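You operate a simulated robot arm through the tools that you are given. There is no shell and no other tool.

You run a simulated robot arm. Do the job below in one go: nothing can be reset, and whatever is moved stays where it is left.

Task
Reset the die: turn bolts 8, 1, 2 and 3 back to 0.
Fine: rotate the head to reach them; keep the line running. Leave the other controls as they are.

It is judged by the outcome, as a careful person would: the job done as asked, and still so three seconds after it is handed in. It fails if anything else is knocked over, pushed out of place, dropped, spilled or broken.

Robot
A 7-joint arm with a two-finger parallel gripper, fixed in place. Base frame: the origin is at the foot of the arm, x ahead of it, y to its left, z up. Readings come in m, rad, newtons and seconds.
Its first joint turns from -2.304 to 2.304 rad. Payload 3.91 kg.
Tool frame: the origin (TCP) lies between the finger pads and is the grasp point; the fingertips stand 0.03 m ahead of it; z points along the fingers, y is the line along which they close. Largest opening 0.11 m; finger width 0.02, thickness 0.01; the body of the gripper, 0.048 by 0.112 m, starts 0.055 m behind the TCP.
Orientation is that of the tool frame in the base frame, as a unit quaternion [w, x, y, z]. With the fingers straight down and closing along the base's y, the tool's x points along the base's -x, its y along +y and its z along -z.

Tools
- The arm moves only by the tool nudge_tool. Its argument "rows" is a list of rows, each an object (a shift or turn left out is 0, a gripper value left out holds the last) with "translation": the shift along the tool's x, y, z in mm, a list of three; "rot": the turn, a rotation vector about the tool's x, y, z in rad, a list of three; "jaw": the finger opening in mm, from 0 to 110. In form: [{"translation": [x, y, z], "rot": [ax, ay, az], "jaw": jaw}, ...]. A call has 1 to 20 rows; each row shifts and turns the commanded pose from where the row before left it, along the tool's axes as they then stand. Rows are played at 5 a second. More than 0.05 m and 0.15 rad between two rows, or a gripper value outside its range, and nothing of the call is played. Where a pose cannot be reached the arm comes as near as it can. A force on the tool above 40 N (or 10 N above the force at the start of the call, whichever is more), or a blocked arm, ends the call early, and 0.2 s more pass. The fingers move at their own pace (about 0.108 m/s each) and stop on an object; they squeeze with about 43 N. The grip force told is the motor's: it shows also when the fingers shut on nothing. Time passes only in rows, and 0.2 s behind the last, so rows that do not move let the fingers close. The reply holds the time, the measured pose of the TCP, the force on the tool along the base axes, the opening and the grip force, in the units named above and with some noise, with the torque about the TCP (base axes, N m) and any sound that the robot's microphone picked up.
- Cameras (640 x 400 px; columns grow to the right, rows downward): "scene" is fixed at [0.3996, 0.4991, 1.5422]; the picture's right is [0.41, -0.91, 0.00], its down [-0.84, -0.38, -0.40] and it looks along [0.36, 0.16, -0.92] (base axes); focal length 214 px, centre (320, 200). "wrist" rides on the gripper at [0.072, 0.017, -0.103] in the tool frame; the picture's right is [-0.23, 0.97, 0.00], its down [-0.76, -0.18, -0.62] and it looks along [-0.61, -0.14, 0.78] (tool axes); focal length 222 px, centre (320, 200). There is no depth. A picture from a camera that has moved, and an enlarged one, comes with that camera's place and axes in the base frame and with its lens.
- camera(camera): a new picture of that camera. It takes no simulated time.
- enlarge(camera, box): a new picture of the part [left, top, right, bottom] of that camera's present view, enlarged. It takes no simulated time.
- job_done(): hands the job in; it is judged then, once.

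Nothing tells you positions but the pictures and the camera data. Unless the task says otherwise, let go and move clear before handing in.

The tools are called after "Request:" by a JSON object that holds its "name" and its "arguments". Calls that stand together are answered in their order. nudge_tool: Moves the arm, as the interface text tells. Its arguments: {"type":"object","properties":{"rows":{"type":"array","items":{"type":"object","properties":{"translation":{"type":"array","items":{"type":"number"}},"rot":{"type":"array","items":{"type":"number"}},"jaw":{"type":"number"}}}}},"required":["rows"]} The other tools are called the same way: camera (camera) takes a picture; enlarge (camera, box) takes an enlarged picture of a part of a camera's view; job_done () hands the job in.

At the start:

```text
time: 0.0
tool_pos: [0.558, 0.3414, 1.3805]
orientation: [0.001, 0.0, 1.0, 0.0]
force: [0.7, 0.3, -0.2]
wrist_torque: [0.01, 0.03, 0.01]
grip_width: 0.1098
gripper_force: 0.1
```

scene: 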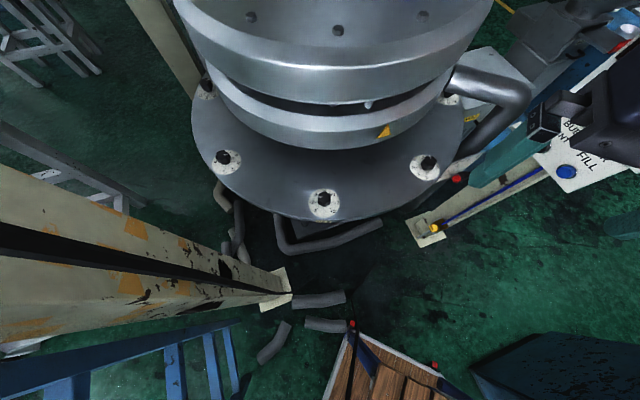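
wrist: 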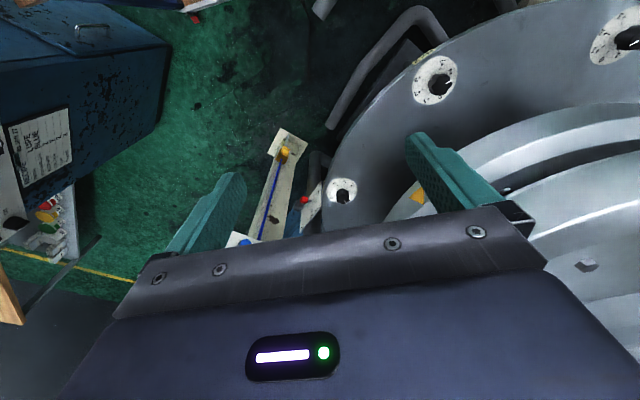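

I see a large round die head with bolts on its flange, each with a white dial plate, plus a bar with a handle and a lever nearby. I'll look closer at the bolts and labels before moving anything.

Request:
{"name": "enlarge", "arguments": {"camera": "scene", "box": [180, 60, 340, 240]}}

Request:
{"name": "enlarge", "arguments": {"camera": "scene", "box": [340, 60, 500, 250]}}

Request:
{"name": "enlarge", "arguments": {"camera": "scene", "box": [480, 0, 640, 250]}}

Request:
{"name": "enlarge", "arguments": {"camera": "wrist", "box": [320, 0, 640, 220]}}

Request:
{"name": "enlarge", "arguments": {"camera": "wrist", "box": [0, 0, 340, 300]}}

```text
2.22 times, centred on (260, 150) of scene
camera zoom: at [0.3996, 0.4991, 1.5422], right [0.41, -0.91, 0.0], down [-0.84, -0.38, -0.4], along [0.36, 0.16, -0.92], focal length 477 px, centre (453, 311)
```

zoom: 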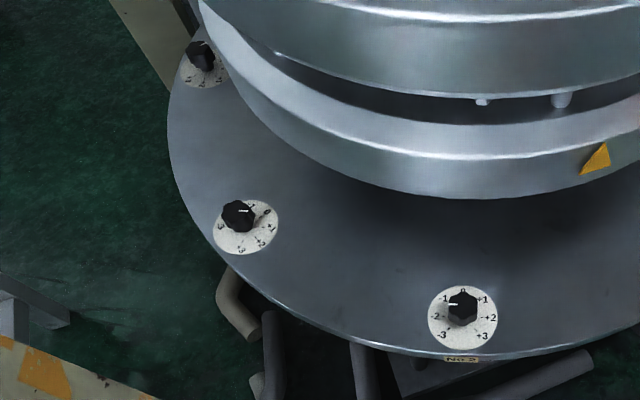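

```text
2.11 times, centred on (420, 155) of scene
camera zoom: at [0.3996, 0.4991, 1.5422], right [0.41, -0.91, 0.0], down [-0.84, -0.38, -0.4], along [0.36, 0.16, -0.92], focal length 452 px, centre (110, 295)
```

zoom: 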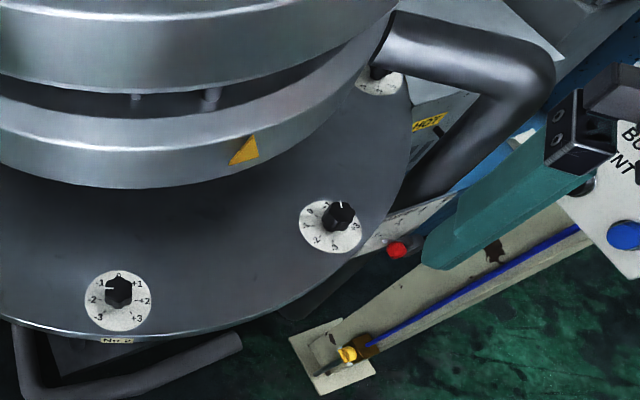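

```text
1.60 times, centred on (560, 125) of scene
camera zoom: at [0.3996, 0.4991, 1.5422], right [0.41, -0.91, 0.0], down [-0.84, -0.38, -0.4], along [0.36, 0.16, -0.92], focal length 343 px, centre (-64, 320)
```

zoom: 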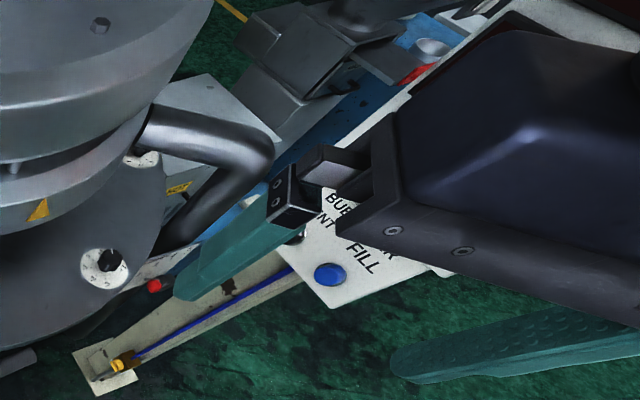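

```text
1.82 times, centred on (480, 110) of wrist
camera zoom: at [0.4849, 0.3588, 1.4849], right [0.23, 0.97, 0.0], down [0.76, -0.18, 0.62], along [0.61, -0.14, -0.78], focal length 404 px, centre (29, 364)
```

zoom: 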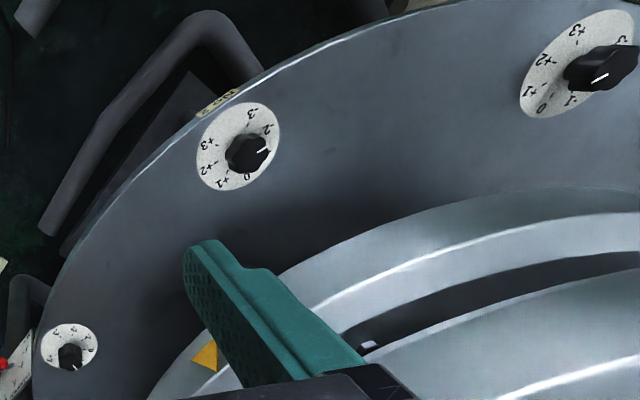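

```text
1.33 times, centred on (170, 150) of wrist
camera zoom: at [0.4849, 0.3588, 1.4849], right [0.23, 0.97, 0.0], down [0.76, -0.18, 0.62], along [0.61, -0.14, -0.78], focal length 296 px, centre (520, 267)
```

zoom: 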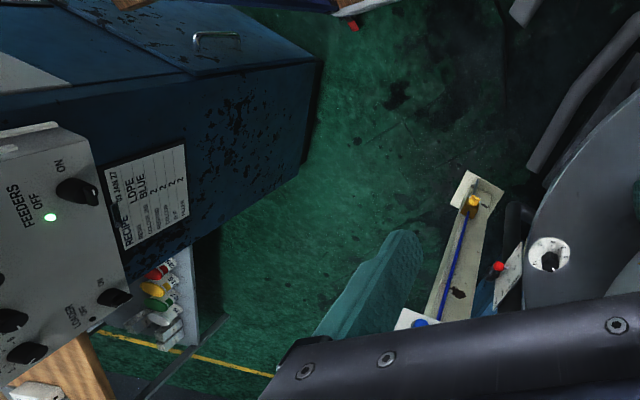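

The flange lies at about z 0.92, with its centre near (1.10, 0.78) and bolt 2 near (0.645, 0.593). Only a bolt or two is within reach at any moment, so I'll swing the wrist camera around in place to find the controls for rotating the head.

Request:
{"name": "nudge_tool", "arguments": {"rows": [{"rot": [0, 0, 0.14]}, {"rot": [0, 0, 0.14]}, {"rot": [0, 0, 0.14]}, {"rot": [0, 0, 0.14]}, {"rot": [0, 0, 0.14]}]}}

Request:
{"name": "camera", "arguments": {"camera": "wrist"}}

Request:
{"name": "camera", "arguments": {"camera": "scene"}}

```text
time: 1.2
tool_pos: [0.5562, 0.3414, 1.38]
orientation: [0.001, 0.344, 0.939, 0.001]
force: [0.2, 0.1, -0.5]
wrist_torque: [0.03, 0.01, 0.01]
grip_width: 0.1102
gripper_force: 0.0
```

```text
taken
camera wrist: at [0.5123, 0.402, 1.4843], right [0.8, 0.6, 0.0], down [0.47, -0.63, 0.62], along [0.37, -0.5, -0.78], focal length 222 px, centre (320, 200)
```

wrist: 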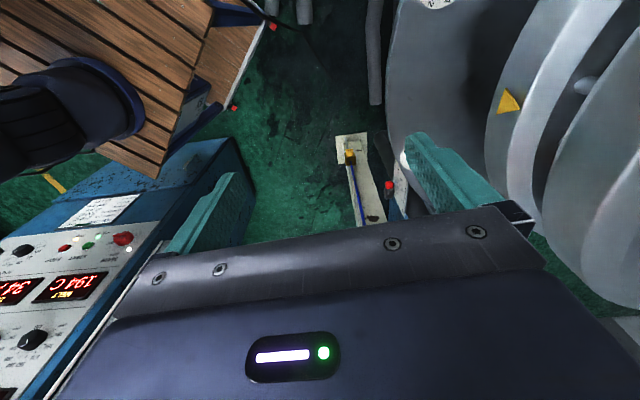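

```text
taken
```

scene: 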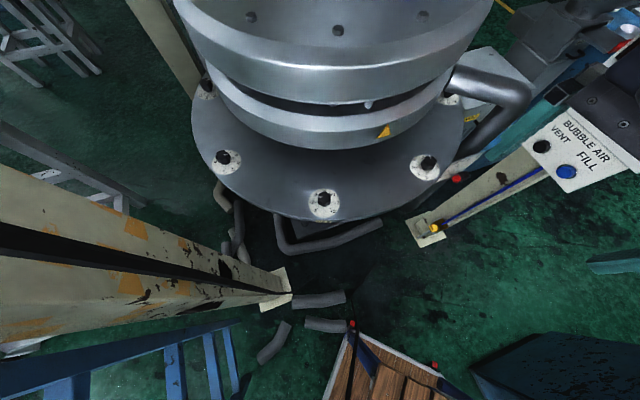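

Rotating in place uncovers a bubble-air panel and a big control console. I'll keep turning to survey the whole console.

Request:
{"name": "enlarge", "arguments": {"camera": "wrist", "box": [0, 160, 240, 400]}}

Request:
{"name": "enlarge", "arguments": {"camera": "wrist", "box": [320, 100, 480, 260]}}

Request:
{"name": "nudge_tool", "arguments": {"rows": [{"rot": [0, 0, 0.14]}, {"rot": [0, 0, 0.14]}, {"rot": [0, 0, 0.14]}, {"rot": [0, 0, 0.14]}, {"rot": [0, 0, 0.14]}]}}

Request:
{"name": "camera", "arguments": {"camera": "wrist"}}

```text
1.67 times, centred on (120, 280) of wrist
camera zoom: at [0.5123, 0.402, 1.4843], right [0.8, 0.6, 0.0], down [0.47, -0.63, 0.62], along [0.37, -0.5, -0.78], focal length 370 px, centre (653, 67)
```

zoom: 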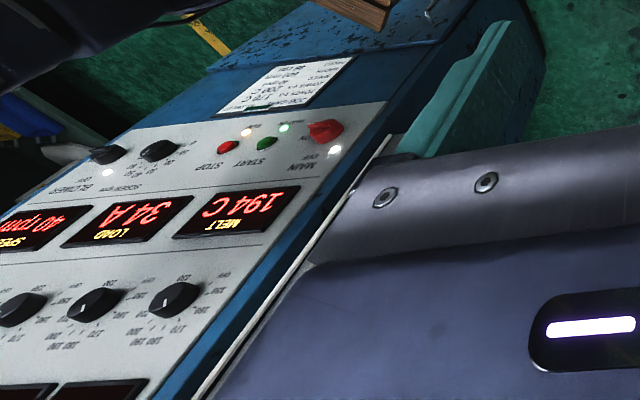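

```text
2.50 times, centred on (400, 180) of wrist
camera zoom: at [0.5123, 0.402, 1.4843], right [0.8, 0.6, 0.0], down [0.47, -0.63, 0.62], along [0.37, -0.5, -0.78], focal length 555 px, centre (120, 250)
```

zoom: 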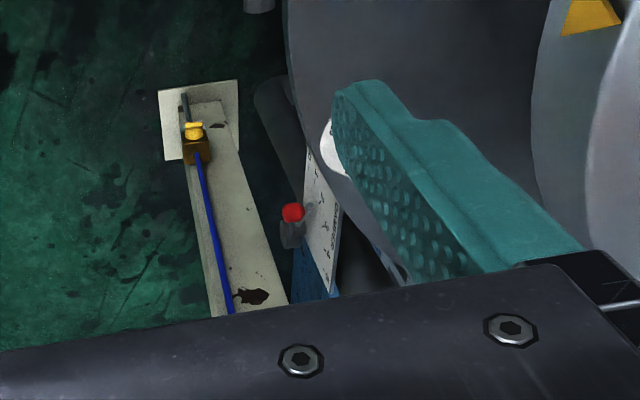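

```text
time: 2.4
tool_pos: [0.5565, 0.3419, 1.3808]
orientation: [0.0, 0.645, 0.764, -0.001]
force: [0.6, -0.2, -0.1]
wrist_torque: [-0.03, 0.03, -0.03]
grip_width: 0.1099
gripper_force: 0.1
```

```text
taken
camera wrist: at [0.5617, 0.416, 1.4847], right [1.0, -0.06, 0.0], down [-0.05, -0.78, 0.62], along [-0.04, -0.62, -0.78], focal length 222 px, centre (320, 200)
```

wrist: 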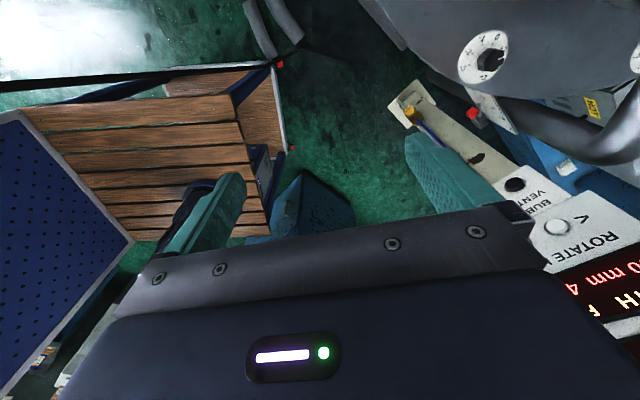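

There's a panel marked "ROTATE" with a "<" key and a display at the right edge of this view. I'll turn a bit and enlarge to read it.

Request:
{"name": "enlarge", "arguments": {"camera": "wrist", "box": [440, 120, 640, 360]}}

Request:
{"name": "nudge_tool", "arguments": {"rows": [{"rot": [0, 0, 0.14], "jaw": 0}, {"rot": [0, 0, 0.14]}, {"rot": [0, 0, 0.14]}, {"rot": [0, 0, 0.14]}]}}

Request:
{"name": "camera", "arguments": {"camera": "wrist"}}

Request:
{"name": "camera", "arguments": {"camera": "scene"}}

```text
1.67 times, centred on (540, 240) of wrist
camera zoom: at [0.5617, 0.416, 1.4847], right [1.0, -0.06, 0.0], down [-0.05, -0.78, 0.62], along [-0.04, -0.62, -0.78], focal length 370 px, centre (-47, 133)
```

zoom: 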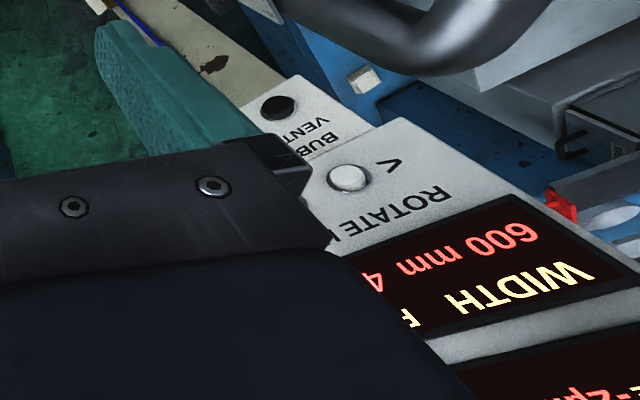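

```text
time: 3.4
tool_pos: [0.5578, 0.3412, 1.381]
orientation: [0.0, 0.831, 0.556, 0.0]
force: [-1.4, 0.2, 0.1]
wrist_torque: [0.0, -0.04, 0.02]
grip_width: 0.0
gripper_force: 37.4
```

```text
taken
camera wrist: at [0.6007, 0.4021, 1.485], right [0.81, -0.58, 0.0], down [-0.45, -0.64, 0.62], along [-0.36, -0.51, -0.78], focal length 222 px, centre (320, 200)
```

wrist: 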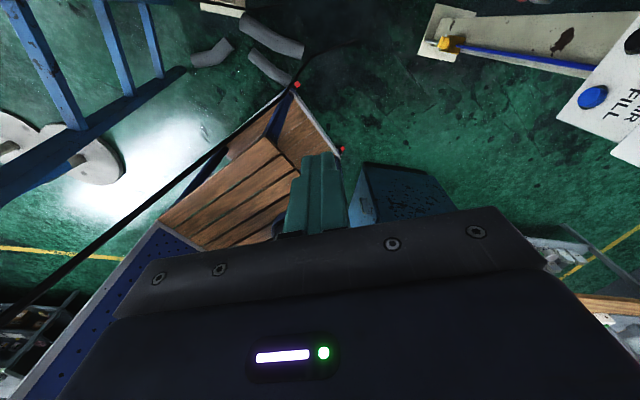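

```text
taken
```

scene: 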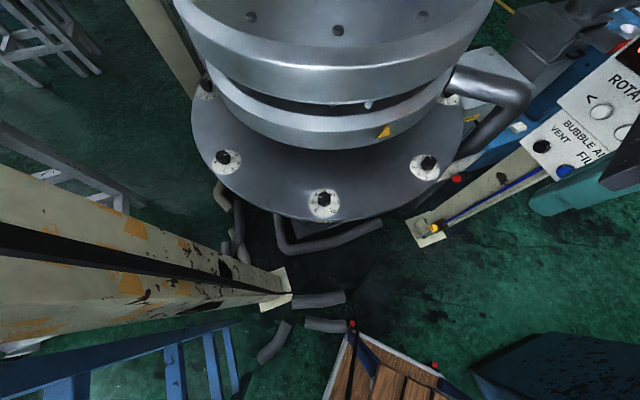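

The ROTATE "<" and "FILL/VENT" keys sit on a panel around x≈1.0, y≈0.1, z≈1.0. I'll turn back and retreat a little so that the wrist camera sees this panel above the gripper.

Request:
{"name": "nudge_tool", "arguments": {"rows": [{"rot": [0, 0, -0.145]}, {"rot": [0, 0, -0.145]}, {"rot": [0, 0, -0.145]}, {"rot": [0, 0, -0.145]}, {"rot": [0, 0, -0.145]}, {"rot": [0, 0, -0.145]}, {"rot": [0, 0, -0.145]}, {"rot": [0, 0, -0.145]}, {"rot": [0, 0, -0.145]}, {"rot": [0, 0, -0.145]}, {"rot": [0, 0, -0.145]}, {"translation": [30, 0, -20]}, {"translation": [30, 0, -20]}, {"translation": [30, 0, -20]}, {"translation": [30, 0, -20]}]}}

Request:
{"name": "camera", "arguments": {"camera": "wrist"}}

Request:
{"name": "camera", "arguments": {"camera": "scene"}}

```text
time: 6.6
tool_pos: [0.445, 0.3853, 1.4613]
orientation: [0.001, 0.182, 0.983, 0.0]
force: [0.8, 0.0, -1.3]
wrist_torque: [-0.01, 0.01, -0.01]
grip_width: 0.0
gripper_force: 37.2
```

```text
taken
camera wrist: at [0.3837, 0.4267, 1.5658], right [0.56, 0.83, 0.0], down [0.65, -0.44, 0.62], along [0.52, -0.35, -0.78], focal length 222 px, centre (320, 200)
```

wrist: 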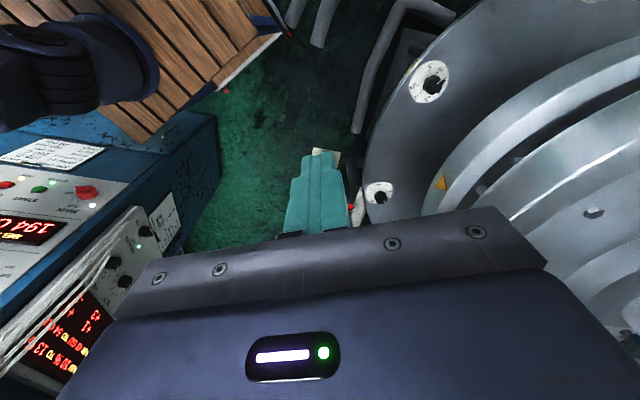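

```text
taken
```

scene: 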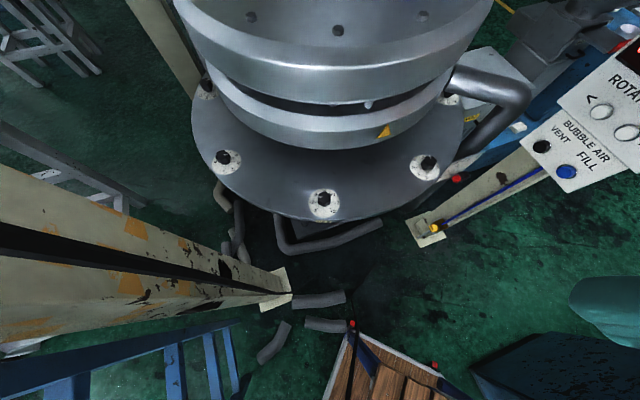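

The camera's image is inverted, so far-away things hide behind the gripper. I'll tilt the tool outward so the upper part of the picture looks over the panel.

Request:
{"name": "nudge_tool", "arguments": {"rows": [{"rot": [0, -0.14, 0]}, {"rot": [0, -0.14, 0]}, {"rot": [0, -0.14, 0]}, {"rot": [0, -0.14, 0]}]}}

Request:
{"name": "camera", "arguments": {"camera": "wrist"}}

Request:
{"name": "camera", "arguments": {"camera": "scene"}}

```text
time: 7.6
tool_pos: [0.4457, 0.3842, 1.4627]
orientation: [0.273, 0.174, 0.945, -0.05]
force: [0.5, -0.1, 1.6]
wrist_torque: [0.0, 0.02, 0.0]
grip_width: 0.0
gripper_force: 37.6
```

```text
taken
camera wrist: at [0.3432, 0.4417, 1.5113], right [0.53, 0.84, 0.12], down [0.23, -0.28, 0.93], along [0.82, -0.46, -0.34], focal length 222 px, centre (320, 200)
```

wrist: 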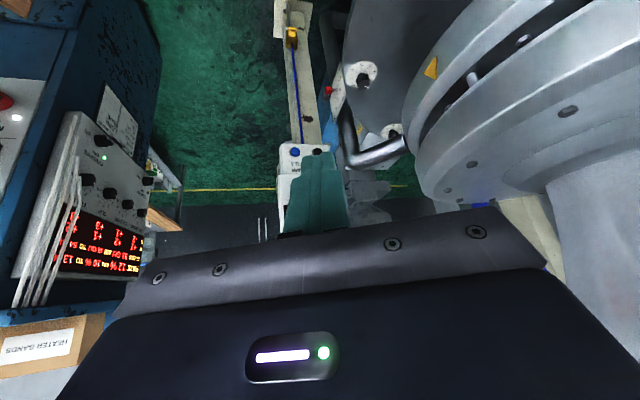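

```text
taken
```

scene: 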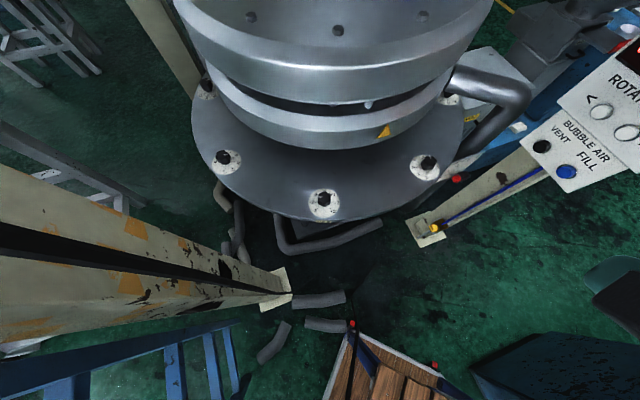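

Now the bubble-air post is visible behind the fingertip and a gauge display shows on the left. I'll enlarge both.

Request:
{"name": "enlarge", "arguments": {"camera": "wrist", "box": [0, 90, 200, 290]}}

Request:
{"name": "enlarge", "arguments": {"camera": "wrist", "box": [260, 40, 440, 220]}}

Request:
{"name": "enlarge", "arguments": {"camera": "scene", "box": [500, 0, 640, 200]}}

Request:
{"name": "nudge_tool", "arguments": {"rows": [{"translation": [0, -25, 0], "rot": [0.14, 0, 0]}, {"translation": [0, -25, 0], "rot": [0.14, 0, 0]}]}}

Request:
{"name": "camera", "arguments": {"camera": "wrist"}}

```text
2.00 times, centred on (100, 190) of wrist
camera zoom: at [0.3432, 0.4417, 1.5113], right [0.53, 0.84, 0.12], down [0.23, -0.28, 0.93], along [0.82, -0.46, -0.34], focal length 444 px, centre (760, 220)
```

zoom: 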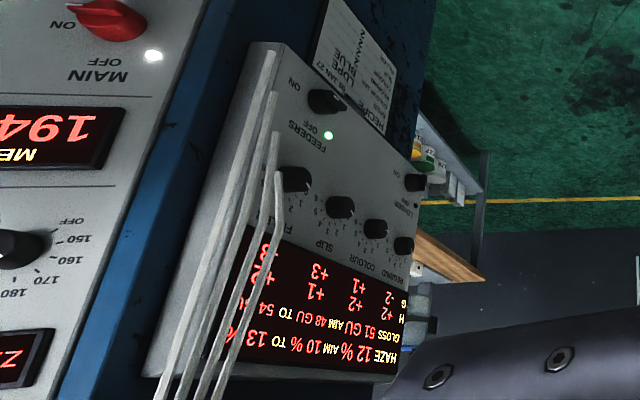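

```text
2.22 times, centred on (350, 130) of wrist
camera zoom: at [0.3432, 0.4417, 1.5113], right [0.53, 0.84, 0.12], down [0.23, -0.28, 0.93], along [0.82, -0.46, -0.34], focal length 494 px, centre (253, 356)
```

zoom: 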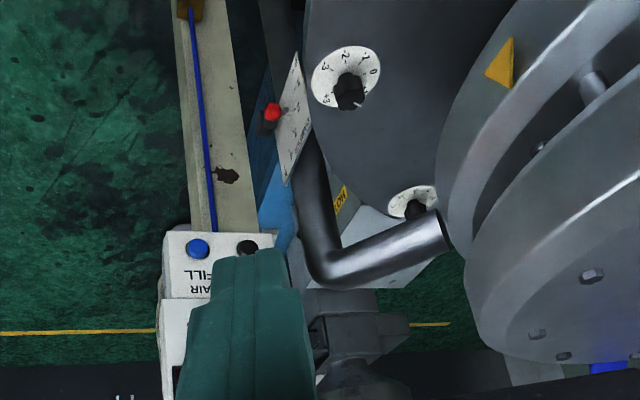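

```text
2.00 times, centred on (570, 100) of scene
camera zoom: at [0.3996, 0.4991, 1.5422], right [0.41, -0.91, 0.0], down [-0.84, -0.38, -0.4], along [0.36, 0.16, -0.92], focal length 429 px, centre (-180, 400)
```

zoom: 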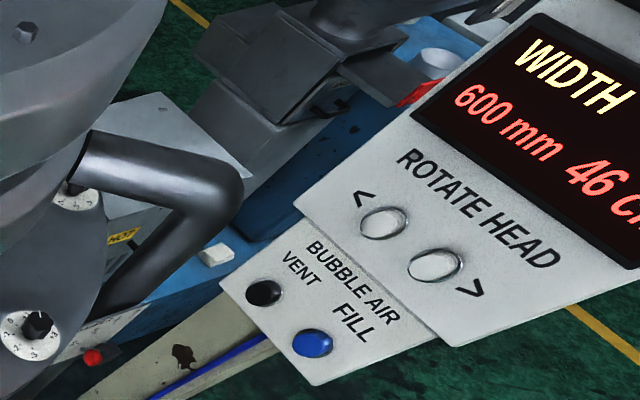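

```text
time: 8.2
tool_pos: [0.4241, 0.3384, 1.4658]
orientation: [0.245, 0.211, 0.929, -0.182]
force: [-0.8, -0.3, 0.7]
wrist_torque: [0.01, 0.03, 0.01]
grip_width: 0.0
gripper_force: 37.8
```

```text
taken
camera wrist: at [0.3369, 0.4208, 1.5073], right [0.65, 0.75, -0.11], down [0.28, -0.1, 0.95], along [0.71, -0.65, -0.28], focal length 222 px, centre (320, 200)
```

wrist: 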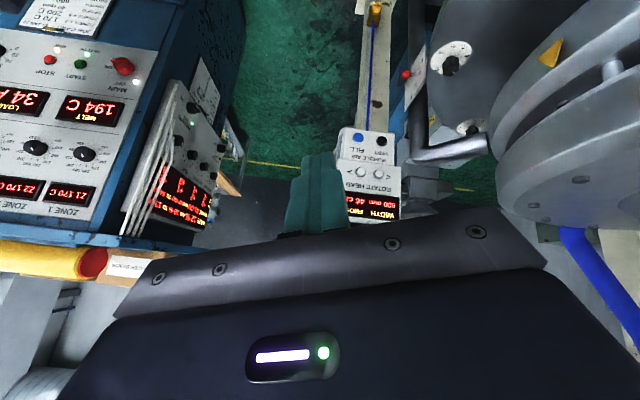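

Now the "ROTATE HEAD < >" panel shows clearly. I'll enlarge it to read the displays.

Request:
{"name": "enlarge", "arguments": {"camera": "wrist", "box": [320, 100, 440, 230]}}

Request:
{"name": "enlarge", "arguments": {"camera": "wrist", "box": [380, 20, 500, 150]}}

Request:
{"name": "nudge_tool", "arguments": {"rows": [{"rot": [0.14, 0, 0]}, {"rot": [0.1, 0, 0]}]}}

Request:
{"name": "camera", "arguments": {"camera": "wrist"}}

```text
3.08 times, centred on (380, 165) of wrist
camera zoom: at [0.3369, 0.4208, 1.5073], right [0.65, 0.75, -0.11], down [0.28, -0.1, 0.95], along [0.71, -0.65, -0.28], focal length 684 px, centre (135, 308)
```

zoom: 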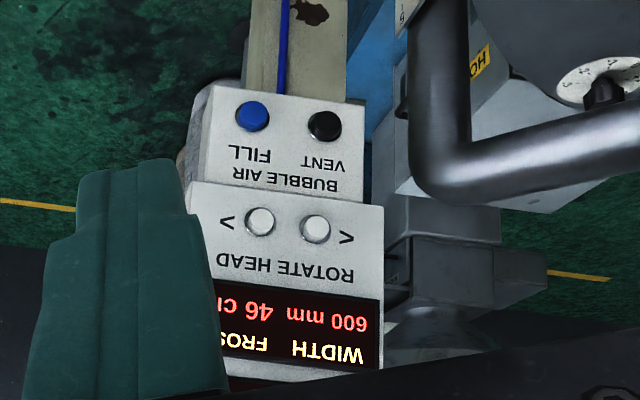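

```text
3.08 times, centred on (440, 85) of wrist
camera zoom: at [0.3369, 0.4208, 1.5073], right [0.65, 0.75, -0.11], down [0.28, -0.1, 0.95], along [0.71, -0.65, -0.28], focal length 684 px, centre (-49, 554)
```

zoom: 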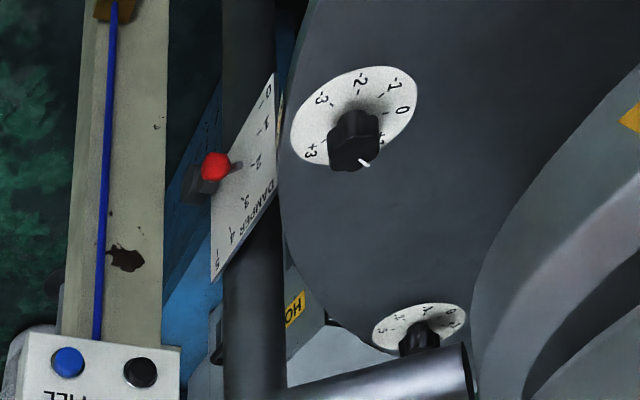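

```text
time: 9.0
tool_pos: [0.5038, 0.2796, 1.4612]
orientation: [0.192, 0.316, 0.88, -0.298]
force: [0.9, -1.5, -0.2]
wrist_torque: [0.06, 0.06, -0.02]
grip_width: 0.0001
gripper_force: 38.1
out of reach, approached as far as the arm can: row 2
stopped in row 2: the arm was blocked; the commanded pose is now the measured one
```

```text
taken
camera wrist: at [0.4467, 0.3882, 1.4929], right [0.82, 0.51, -0.27], down [0.34, -0.04, 0.94], along [0.46, -0.86, -0.21], focal length 222 px, centre (320, 200)
```

wrist: 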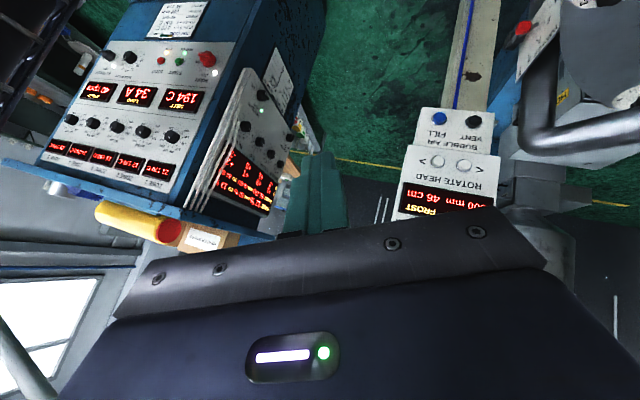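

The arm hit a joint limit, but the forces are tiny. The "ROTATE HEAD" buttons triangulate to about (1.00, 0.08, 1.18) for "<" and (0.95, 0.04, 1.18) for ">". I'll enlarge from this viewpoint to get the panel's slope.

Request:
{"name": "enlarge", "arguments": {"camera": "wrist", "box": [380, 90, 520, 230]}}

Request:
{"name": "enlarge", "arguments": {"camera": "wrist", "box": [190, 60, 330, 230]}}

Request:
{"name": "camera", "arguments": {"camera": "scene"}}

```text
2.86 times, centred on (450, 160) of wrist
camera zoom: at [0.4467, 0.3882, 1.4929], right [0.82, 0.51, -0.27], down [0.34, -0.04, 0.94], along [0.46, -0.86, -0.21], focal length 635 px, centre (-51, 314)
```

zoom: 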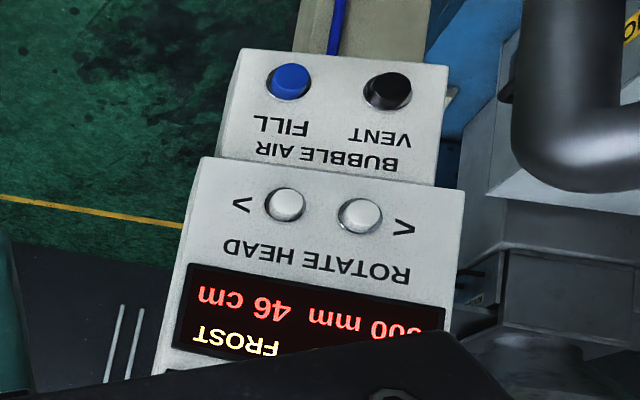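

```text
2.35 times, centred on (260, 145) of wrist
camera zoom: at [0.4467, 0.3882, 1.4929], right [0.82, 0.51, -0.27], down [0.34, -0.04, 0.94], along [0.46, -0.86, -0.21], focal length 523 px, centre (461, 329)
```

zoom: 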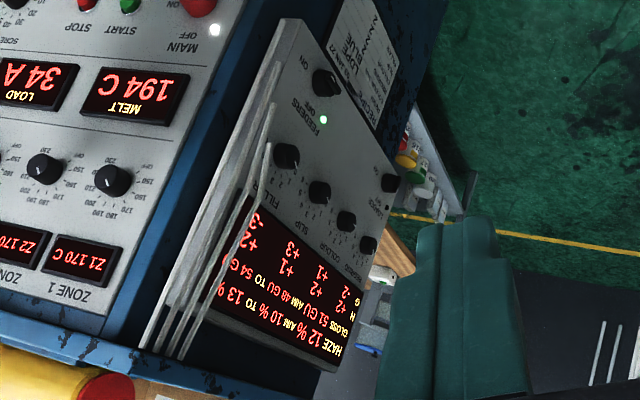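

```text
taken
```

scene: 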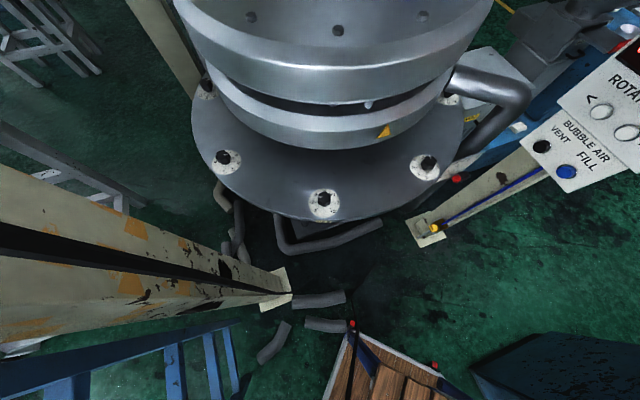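

The panel turns out to be nearly vertical, facing back toward the die, so I'll have to press its buttons with the fingers almost horizontal. First I'll bring the tool upright again and find out how the bolts are numbered.

Request:
{"name": "nudge_tool", "arguments": {"rows": [{"rot": [-0.0881, 0.1151, 0]}, {"rot": [-0.0881, 0.1151, 0]}, {"rot": [-0.0881, 0.1151, 0]}, {"rot": [-0.0881, 0.1151, 0]}, {"rot": [-0.0881, 0.1151, 0]}]}}

Request:
{"name": "camera", "arguments": {"camera": "wrist"}}

```text
time: 10.2
tool_pos: [0.5008, 0.2817, 1.4588]
orientation: [0.0, 0.336, 0.942, 0.001]
force: [-0.5, 0.6, -0.3]
wrist_torque: [-0.03, 0.0, -0.02]
grip_width: 0.0002
gripper_force: 37.4
```

```text
taken
camera wrist: at [0.4559, 0.3401, 1.5639], right [0.79, 0.61, 0.0], down [0.48, -0.62, 0.62], along [0.38, -0.49, -0.78], focal length 222 px, centre (320, 200)
```

wrist: 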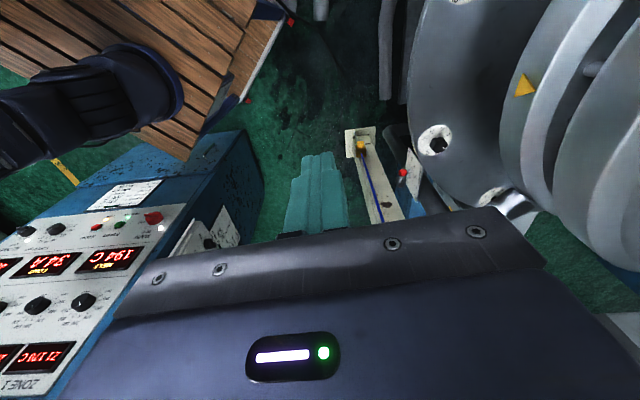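

Next I'll turn the wrist so the camera faces the die, to read the bolt labels and dials.

Request:
{"name": "nudge_tool", "arguments": {"rows": [{"rot": [0, 0, -0.1386]}, {"rot": [0, 0, -0.1386]}, {"rot": [0, 0, -0.1386]}, {"rot": [0, 0, -0.1386]}, {"rot": [0, 0, -0.1386]}, {"rot": [0, 0, -0.1386]}, {"rot": [0, 0, -0.1386]}, {"rot": [0, 0, -0.1386]}, {"rot": [0, 0, -0.1386]}, {"rot": [0, 0, -0.1386]}, {"rot": [0, 0, -0.1386]}]}}

Request:
{"name": "camera", "arguments": {"camera": "wrist"}}

Request:
{"name": "camera", "arguments": {"camera": "scene"}}

```text
time: 12.6
tool_pos: [0.5021, 0.2793, 1.4601]
orientation: [0.0, -0.407, 0.913, 0.0]
force: [0.3, -0.2, 0.2]
wrist_torque: [-0.01, -0.01, 0.03]
grip_width: 0.0
gripper_force: 37.3
```

```text
taken
camera wrist: at [0.4406, 0.2378, 1.5636], right [-0.57, 0.82, 0.0], down [0.64, 0.45, 0.62], along [0.51, 0.36, -0.78], focal length 222 px, centre (320, 200)
```

wrist: 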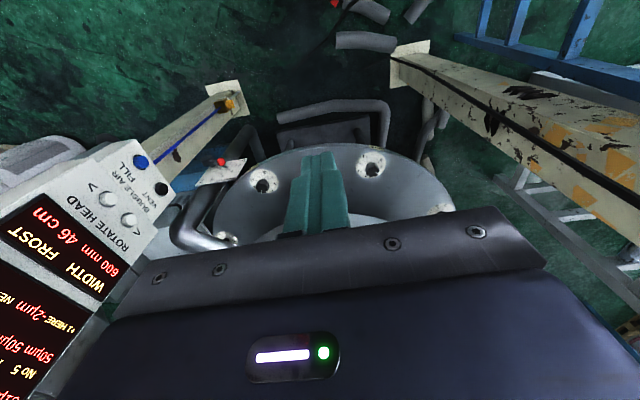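

```text
taken
```

scene: 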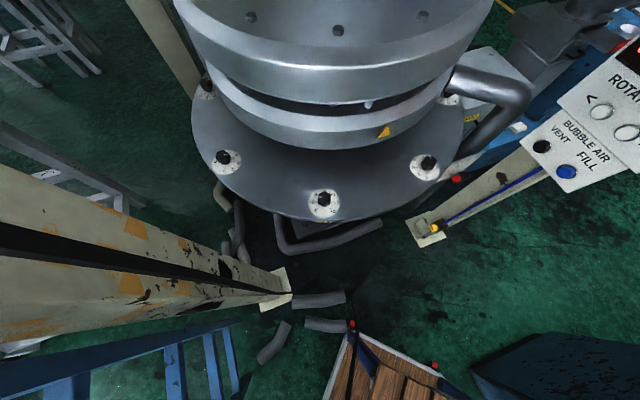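

The profile display is partly readable here, and so are three bolts. I'll enlarge both.

Request:
{"name": "enlarge", "arguments": {"camera": "wrist", "box": [0, 130, 180, 400]}}

Request:
{"name": "enlarge", "arguments": {"camera": "wrist", "box": [180, 80, 480, 260]}}

Request:
{"name": "enlarge", "arguments": {"camera": "wrist", "box": [160, 120, 330, 260]}}

```text
1.48 times, centred on (90, 265) of wrist
camera zoom: at [0.4406, 0.2378, 1.5636], right [-0.57, 0.82, 0.0], down [0.64, 0.45, 0.62], along [0.51, 0.36, -0.78], focal length 329 px, centre (661, 104)
```

zoom: 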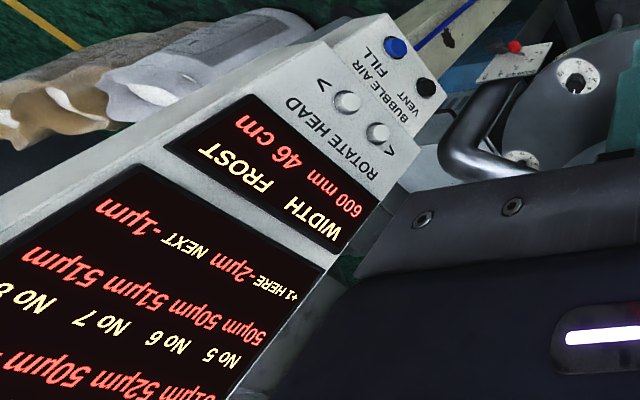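

```text
2.13 times, centred on (330, 170) of wrist
camera zoom: at [0.4406, 0.2378, 1.5636], right [-0.57, 0.82, 0.0], down [0.64, 0.45, 0.62], along [0.51, 0.36, -0.78], focal length 474 px, centre (299, 264)
```

zoom: 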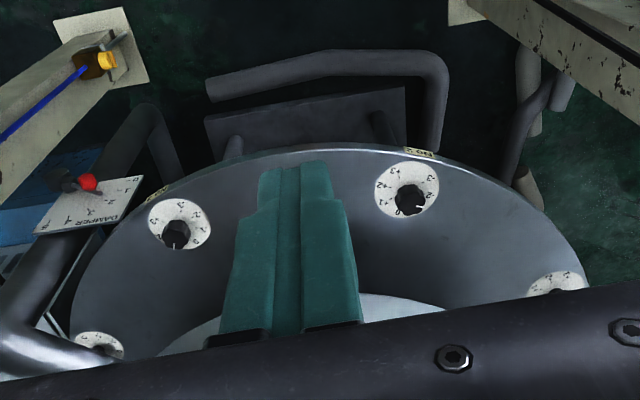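

```text
2.86 times, centred on (245, 190) of wrist
camera zoom: at [0.4406, 0.2378, 1.5636], right [-0.57, 0.82, 0.0], down [0.64, 0.45, 0.62], along [0.51, 0.36, -0.78], focal length 635 px, centre (534, 229)
```

zoom: 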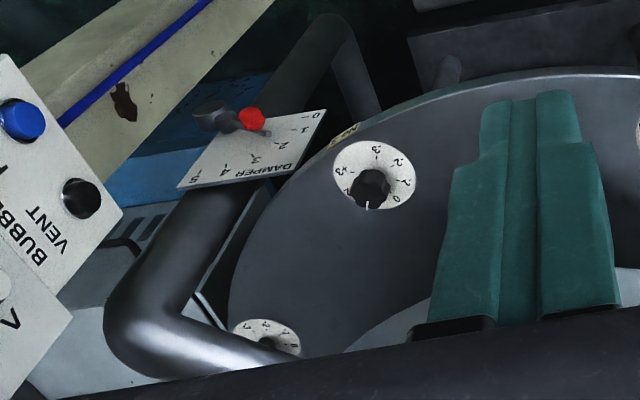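

Request:
{"name": "enlarge", "arguments": {"camera": "wrist", "box": [235, 150, 295, 210]}}

Request:
{"name": "enlarge", "arguments": {"camera": "wrist", "box": [345, 140, 405, 190]}}

Request:
{"name": "enlarge", "arguments": {"camera": "scene", "box": [400, 130, 480, 200]}}

Request:
{"name": "enlarge", "arguments": {"camera": "scene", "box": [195, 130, 265, 190]}}

Request:
{"name": "enlarge", "arguments": {"camera": "scene", "box": [290, 175, 360, 235]}}

```text
6.67 times, centred on (265, 180) of wrist
camera zoom: at [0.4406, 0.2378, 1.5636], right [-0.57, 0.82, 0.0], down [0.64, 0.45, 0.62], along [0.51, 0.36, -0.78], focal length 1481 px, centre (687, 333)
```

zoom: 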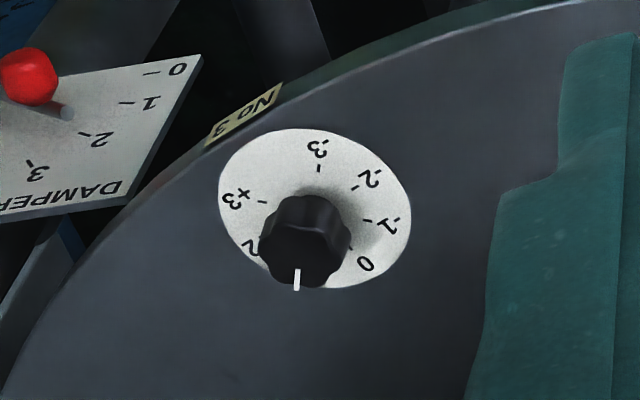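

```text
8.00 times, centred on (375, 165) of wrist
camera zoom: at [0.4406, 0.2378, 1.5636], right [-0.57, 0.82, 0.0], down [0.64, 0.45, 0.62], along [0.51, 0.36, -0.78], focal length 1777 px, centre (-120, 480)
```

zoom: 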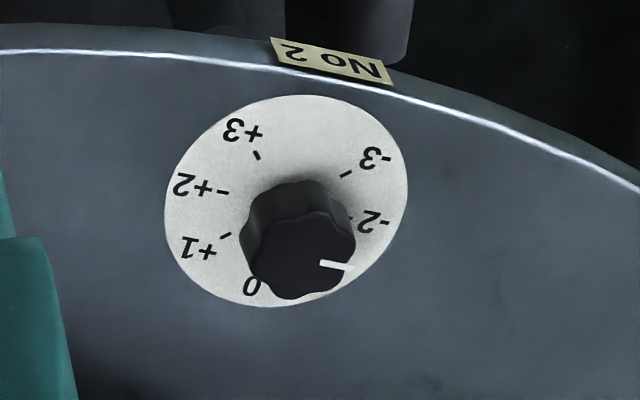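

```text
5.71 times, centred on (440, 165) of scene
camera zoom: at [0.3996, 0.4991, 1.5422], right [0.41, -0.91, 0.0], down [-0.84, -0.38, -0.4], along [0.36, 0.16, -0.92], focal length 1226 px, centre (-366, 400)
```

zoom: 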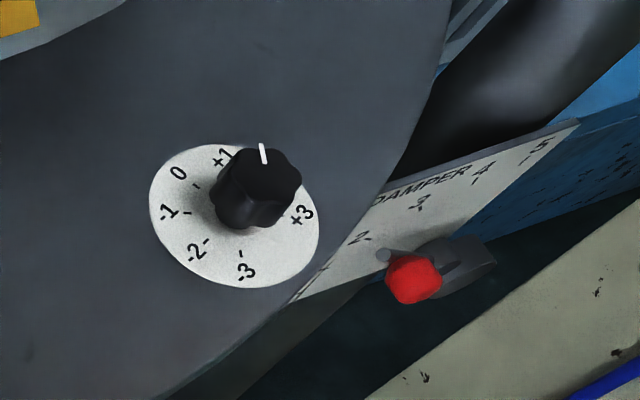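

```text
6.67 times, centred on (230, 160) of scene
camera zoom: at [0.3996, 0.4991, 1.5422], right [0.41, -0.91, 0.0], down [-0.84, -0.38, -0.4], along [0.36, 0.16, -0.92], focal length 1430 px, centre (920, 467)
```

zoom: 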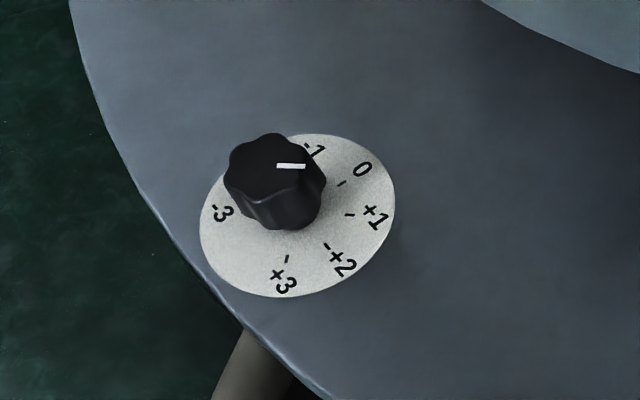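

```text
6.67 times, centred on (325, 205) of scene
camera zoom: at [0.3996, 0.4991, 1.5422], right [0.41, -0.91, 0.0], down [-0.84, -0.38, -0.4], along [0.36, 0.16, -0.92], focal length 1430 px, centre (287, 167)
```

zoom: 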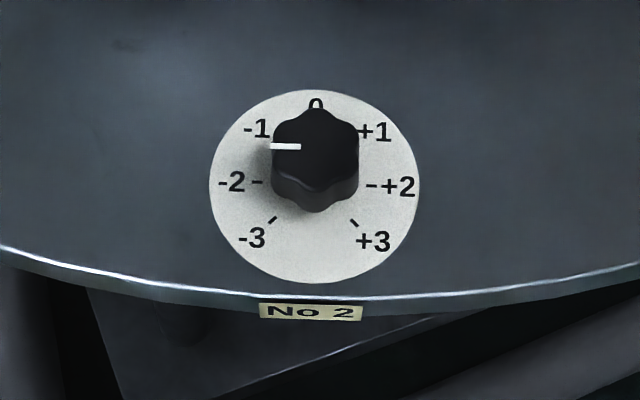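

The bolts are identified now: No 2 reads −2 (knob near (0.65, 0.60)), No 3 reads +1 (near (0.90, 0.33)), and No 1 reads about +1 further left. No 8 is out on the far left. No 2 and No 3 are already reachable, so I'll start with No 2 and move above it.

Request:
{"name": "nudge_tool", "arguments": {"rows": [{"translation": [-41.8, 12.4, 0], "jaw": 80}, {"translation": [-41.8, 12.4, 0]}, {"translation": [-41.8, 12.4, 0]}, {"translation": [-41.8, 12.4, 0]}, {"translation": [-41.8, 12.4, 0]}, {"translation": [-41.8, 12.4, 0]}, {"translation": [-41.8, 12.4, 0]}, {"translation": [-41.8, 12.4, 0]}]}}

Request:
{"name": "camera", "arguments": {"camera": "wrist"}}

Request:
{"name": "camera", "arguments": {"camera": "scene"}}

```text
time: 14.4
tool_pos: [0.6459, 0.5868, 1.4623]
orientation: [0.001, -0.406, 0.914, 0.0]
force: [1.4, -2.3, 1.3]
wrist_torque: [0.24, 0.14, -0.01]
grip_width: 0.08
gripper_force: 0.0
out of reach, approached as far as the arm can: row 8
```

```text
taken
camera wrist: at [0.5842, 0.5436, 1.5647], right [-0.57, 0.82, 0.0], down [0.64, 0.44, 0.63], along [0.51, 0.36, -0.78], focal length 222 px, centre (320, 200)
```

wrist: 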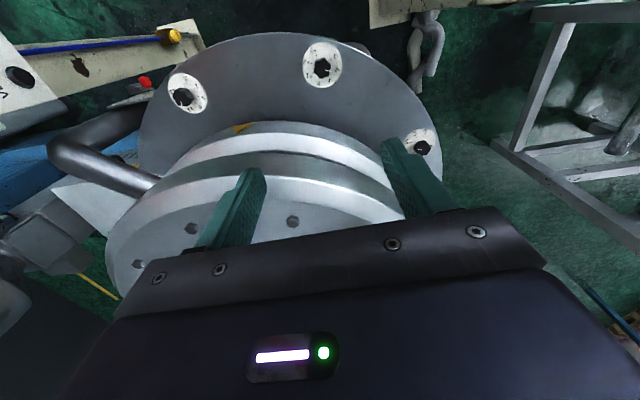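

```text
taken
```

scene: 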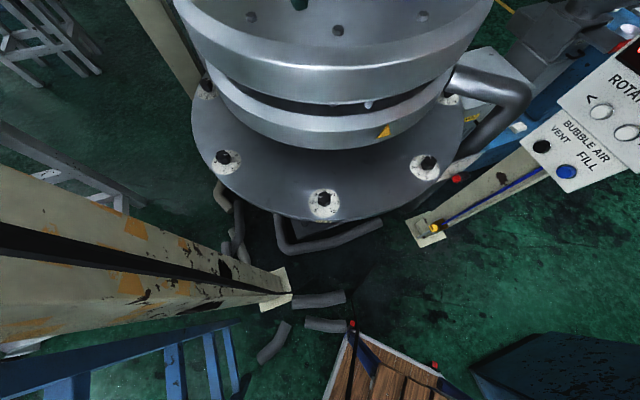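

At this height the reach is near its limit. I'll descend above No 2 and turn the gripper to its starting angle for the twist, keeping the camera on the outer side.

Request:
{"name": "nudge_tool", "arguments": {"rows": [{"translation": [0, 0, 45]}, {"translation": [0, 0, 45]}, {"translation": [0, 0, 45]}, {"translation": [0, 0, 45]}, {"translation": [0, 0, 45], "rot": [0, 0, -0.11]}, {"translation": [0, 0, 45], "rot": [0, 0, -0.11]}, {"translation": [0, 0, 40], "rot": [0, 0, -0.11]}]}}

Request:
{"name": "camera", "arguments": {"camera": "wrist"}}

Request:
{"name": "camera", "arguments": {"camera": "scene"}}

```text
time: 16.0
tool_pos: [0.6501, 0.5862, 1.1512]
orientation: [0.0, -0.552, 0.834, 0.0]
force: [-0.6, -0.5, 0.3]
wrist_torque: [0.03, -0.04, 0.02]
grip_width: 0.0797
gripper_force: 0.0
```

```text
taken
camera wrist: at [0.606, 0.526, 1.2548], right [-0.81, 0.59, 0.0], down [0.46, 0.63, 0.62], along [0.37, 0.5, -0.78], focal length 222 px, centre (320, 200)
```

wrist: 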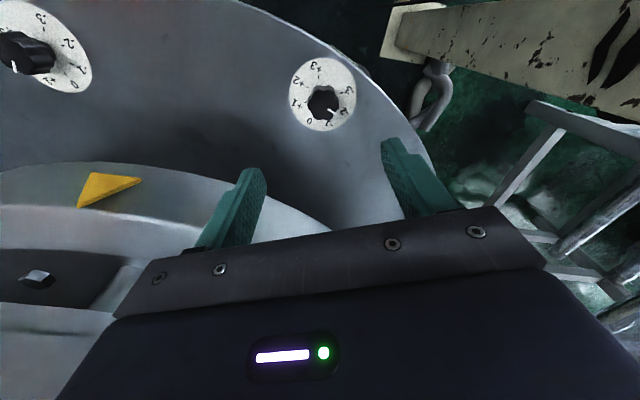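

```text
taken
```

scene: 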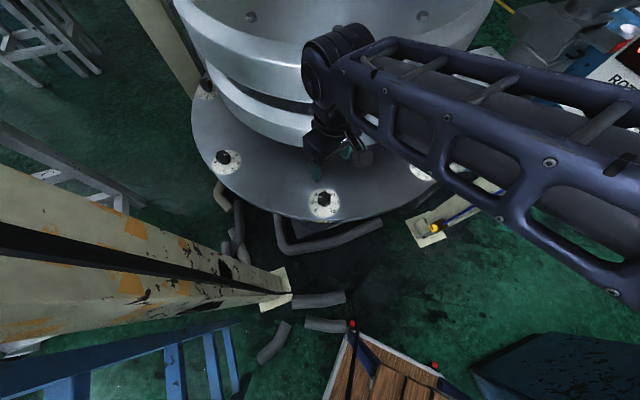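

The gripper is above bolt 2. I'll enlarge to measure the knob's position accurately.

Request:
{"name": "enlarge", "arguments": {"camera": "wrist", "box": [280, 50, 364, 140]}}

Request:
{"name": "enlarge", "arguments": {"camera": "scene", "box": [280, 120, 380, 230]}}

```text
4.44 times, centred on (322, 95) of wrist
camera zoom: at [0.606, 0.526, 1.2548], right [-0.81, 0.59, 0.0], down [0.46, 0.63, 0.62], along [0.37, 0.5, -0.78], focal length 987 px, centre (311, 667)
```

zoom: 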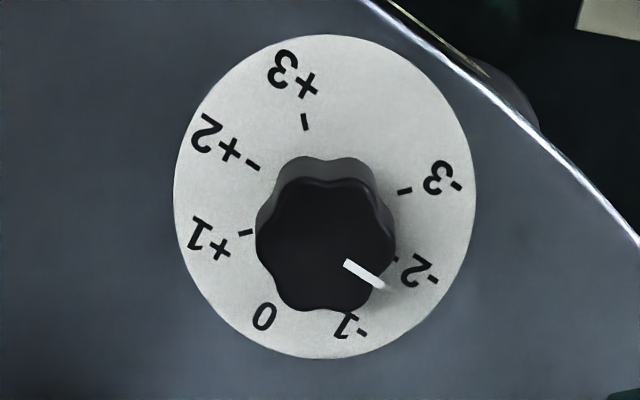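

```text
3.64 times, centred on (330, 175) of scene
camera zoom: at [0.3996, 0.4991, 1.5422], right [0.41, -0.91, 0.0], down [-0.84, -0.38, -0.4], along [0.36, 0.16, -0.92], focal length 780 px, centre (284, 291)
```

zoom: 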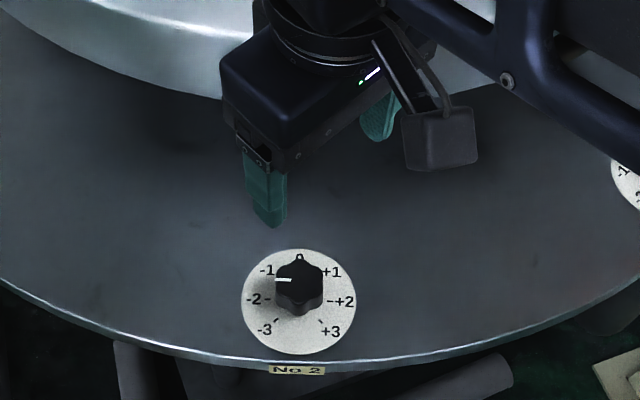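

Bolt 2's knob axis is at about (0.653, 0.597) with the dial near z≈0.885. I'll centre on it, descend part way and check.

Request:
{"name": "nudge_tool", "arguments": {"rows": [{"translation": [-11.5, 2.5, 30]}, {"translation": [0, 0, 40]}, {"translation": [0, 0, 40]}, {"translation": [0, 0, 40]}]}}

Request:
{"name": "camera", "arguments": {"camera": "wrist"}}

Request:
{"name": "enlarge", "arguments": {"camera": "scene", "box": [280, 120, 380, 230]}}

```text
time: 17.0
tool_pos: [0.6508, 0.5992, 1.0005]
orientation: [0.0, -0.551, 0.834, 0.0]
force: [0.0, -0.5, 0.6]
wrist_torque: [0.03, 0.0, 0.0]
grip_width: 0.0802
gripper_force: 0.1
```

```text
taken
camera wrist: at [0.607, 0.539, 1.1047], right [-0.81, 0.59, 0.0], down [0.46, 0.63, 0.62], along [0.37, 0.5, -0.78], focal length 222 px, centre (320, 200)
```

wrist: 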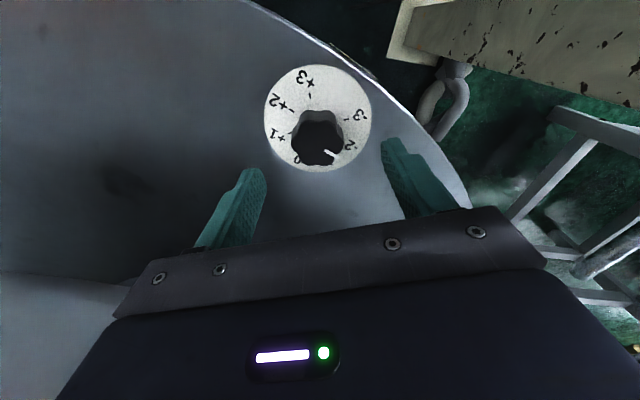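

```text
3.64 times, centred on (330, 175) of scene
camera zoom: at [0.3996, 0.4991, 1.5422], right [0.41, -0.91, 0.0], down [-0.84, -0.38, -0.4], along [0.36, 0.16, -0.92], focal length 780 px, centre (284, 291)
```

zoom: 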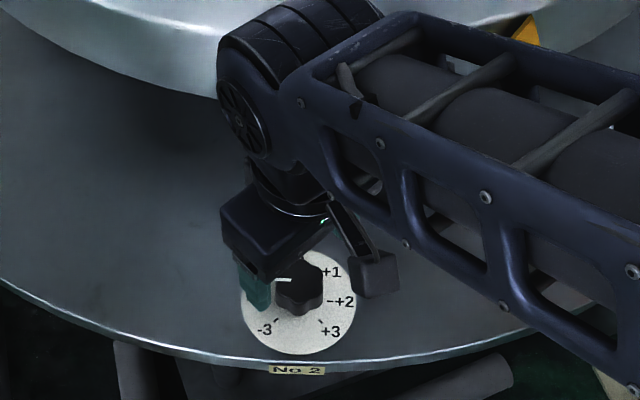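

Centering looks within 2–3 mm. The knob top is about z≈0.933, so I'll trim the offset and descend to straddle the knob with the tips about 1 cm above the dial.

Request:
{"name": "nudge_tool", "arguments": {"rows": [{"translation": [2, -2, 25]}, {"translation": [0, 0, 25]}, {"translation": [0, 0, 22]}, {}]}}

Request:
{"name": "camera", "arguments": {"camera": "wrist"}}

Request:
{"name": "enlarge", "arguments": {"camera": "scene", "box": [280, 120, 380, 230]}}

```text
time: 18.0
tool_pos: [0.6538, 0.5967, 0.924]
orientation: [0.001, -0.551, 0.834, 0.001]
force: [-0.1, 0.5, -0.4]
wrist_torque: [-0.01, 0.01, 0.0]
grip_width: 0.0799
gripper_force: 0.0
```

```text
taken
camera wrist: at [0.609, 0.5373, 1.0285], right [-0.81, 0.59, 0.0], down [0.46, 0.63, 0.62], along [0.37, 0.5, -0.78], focal length 222 px, centre (320, 200)
```

wrist: 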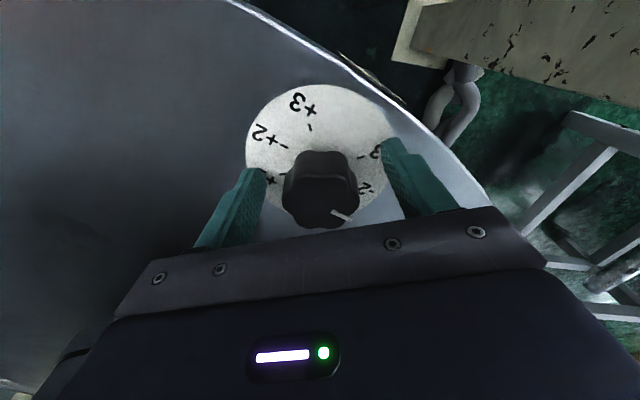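

```text
3.64 times, centred on (330, 175) of scene
camera zoom: at [0.3996, 0.4991, 1.5422], right [0.41, -0.91, 0.0], down [-0.84, -0.38, -0.4], along [0.36, 0.16, -0.92], focal length 780 px, centre (284, 291)
```

zoom: 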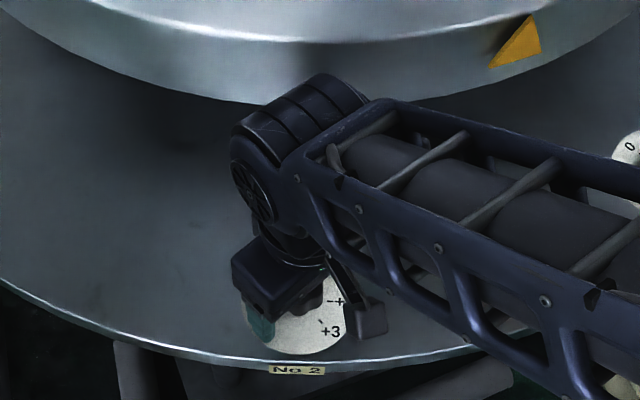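

Fingers straddle the knob nicely. Closing on it now.

Request:
{"name": "nudge_tool", "arguments": {"rows": [{"jaw": 30}, {}, {}]}}

Request:
{"name": "camera", "arguments": {"camera": "wrist"}}

```text
time: 18.8
tool_pos: [0.6535, 0.5971, 0.9248]
orientation: [0.0, -0.551, 0.835, -0.001]
force: [5.2, -1.4, -3.1]
wrist_torque: [0.08, -0.27, 0.0]
grip_width: 0.0441
gripper_force: 45.1
```

```text
taken
camera wrist: at [0.6095, 0.5371, 1.0286], right [-0.81, 0.59, 0.0], down [0.46, 0.63, 0.62], along [0.37, 0.5, -0.78], focal length 222 px, centre (320, 200)
```

wrist: 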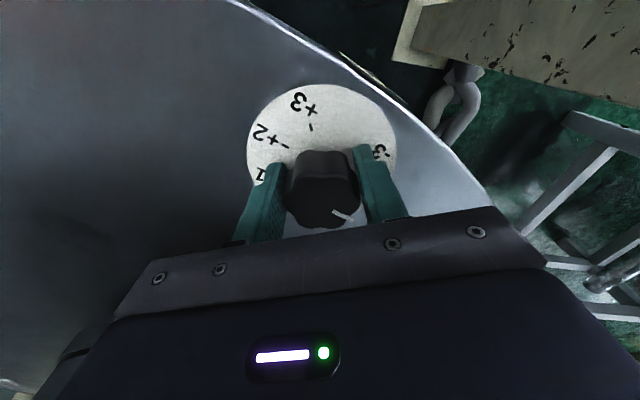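

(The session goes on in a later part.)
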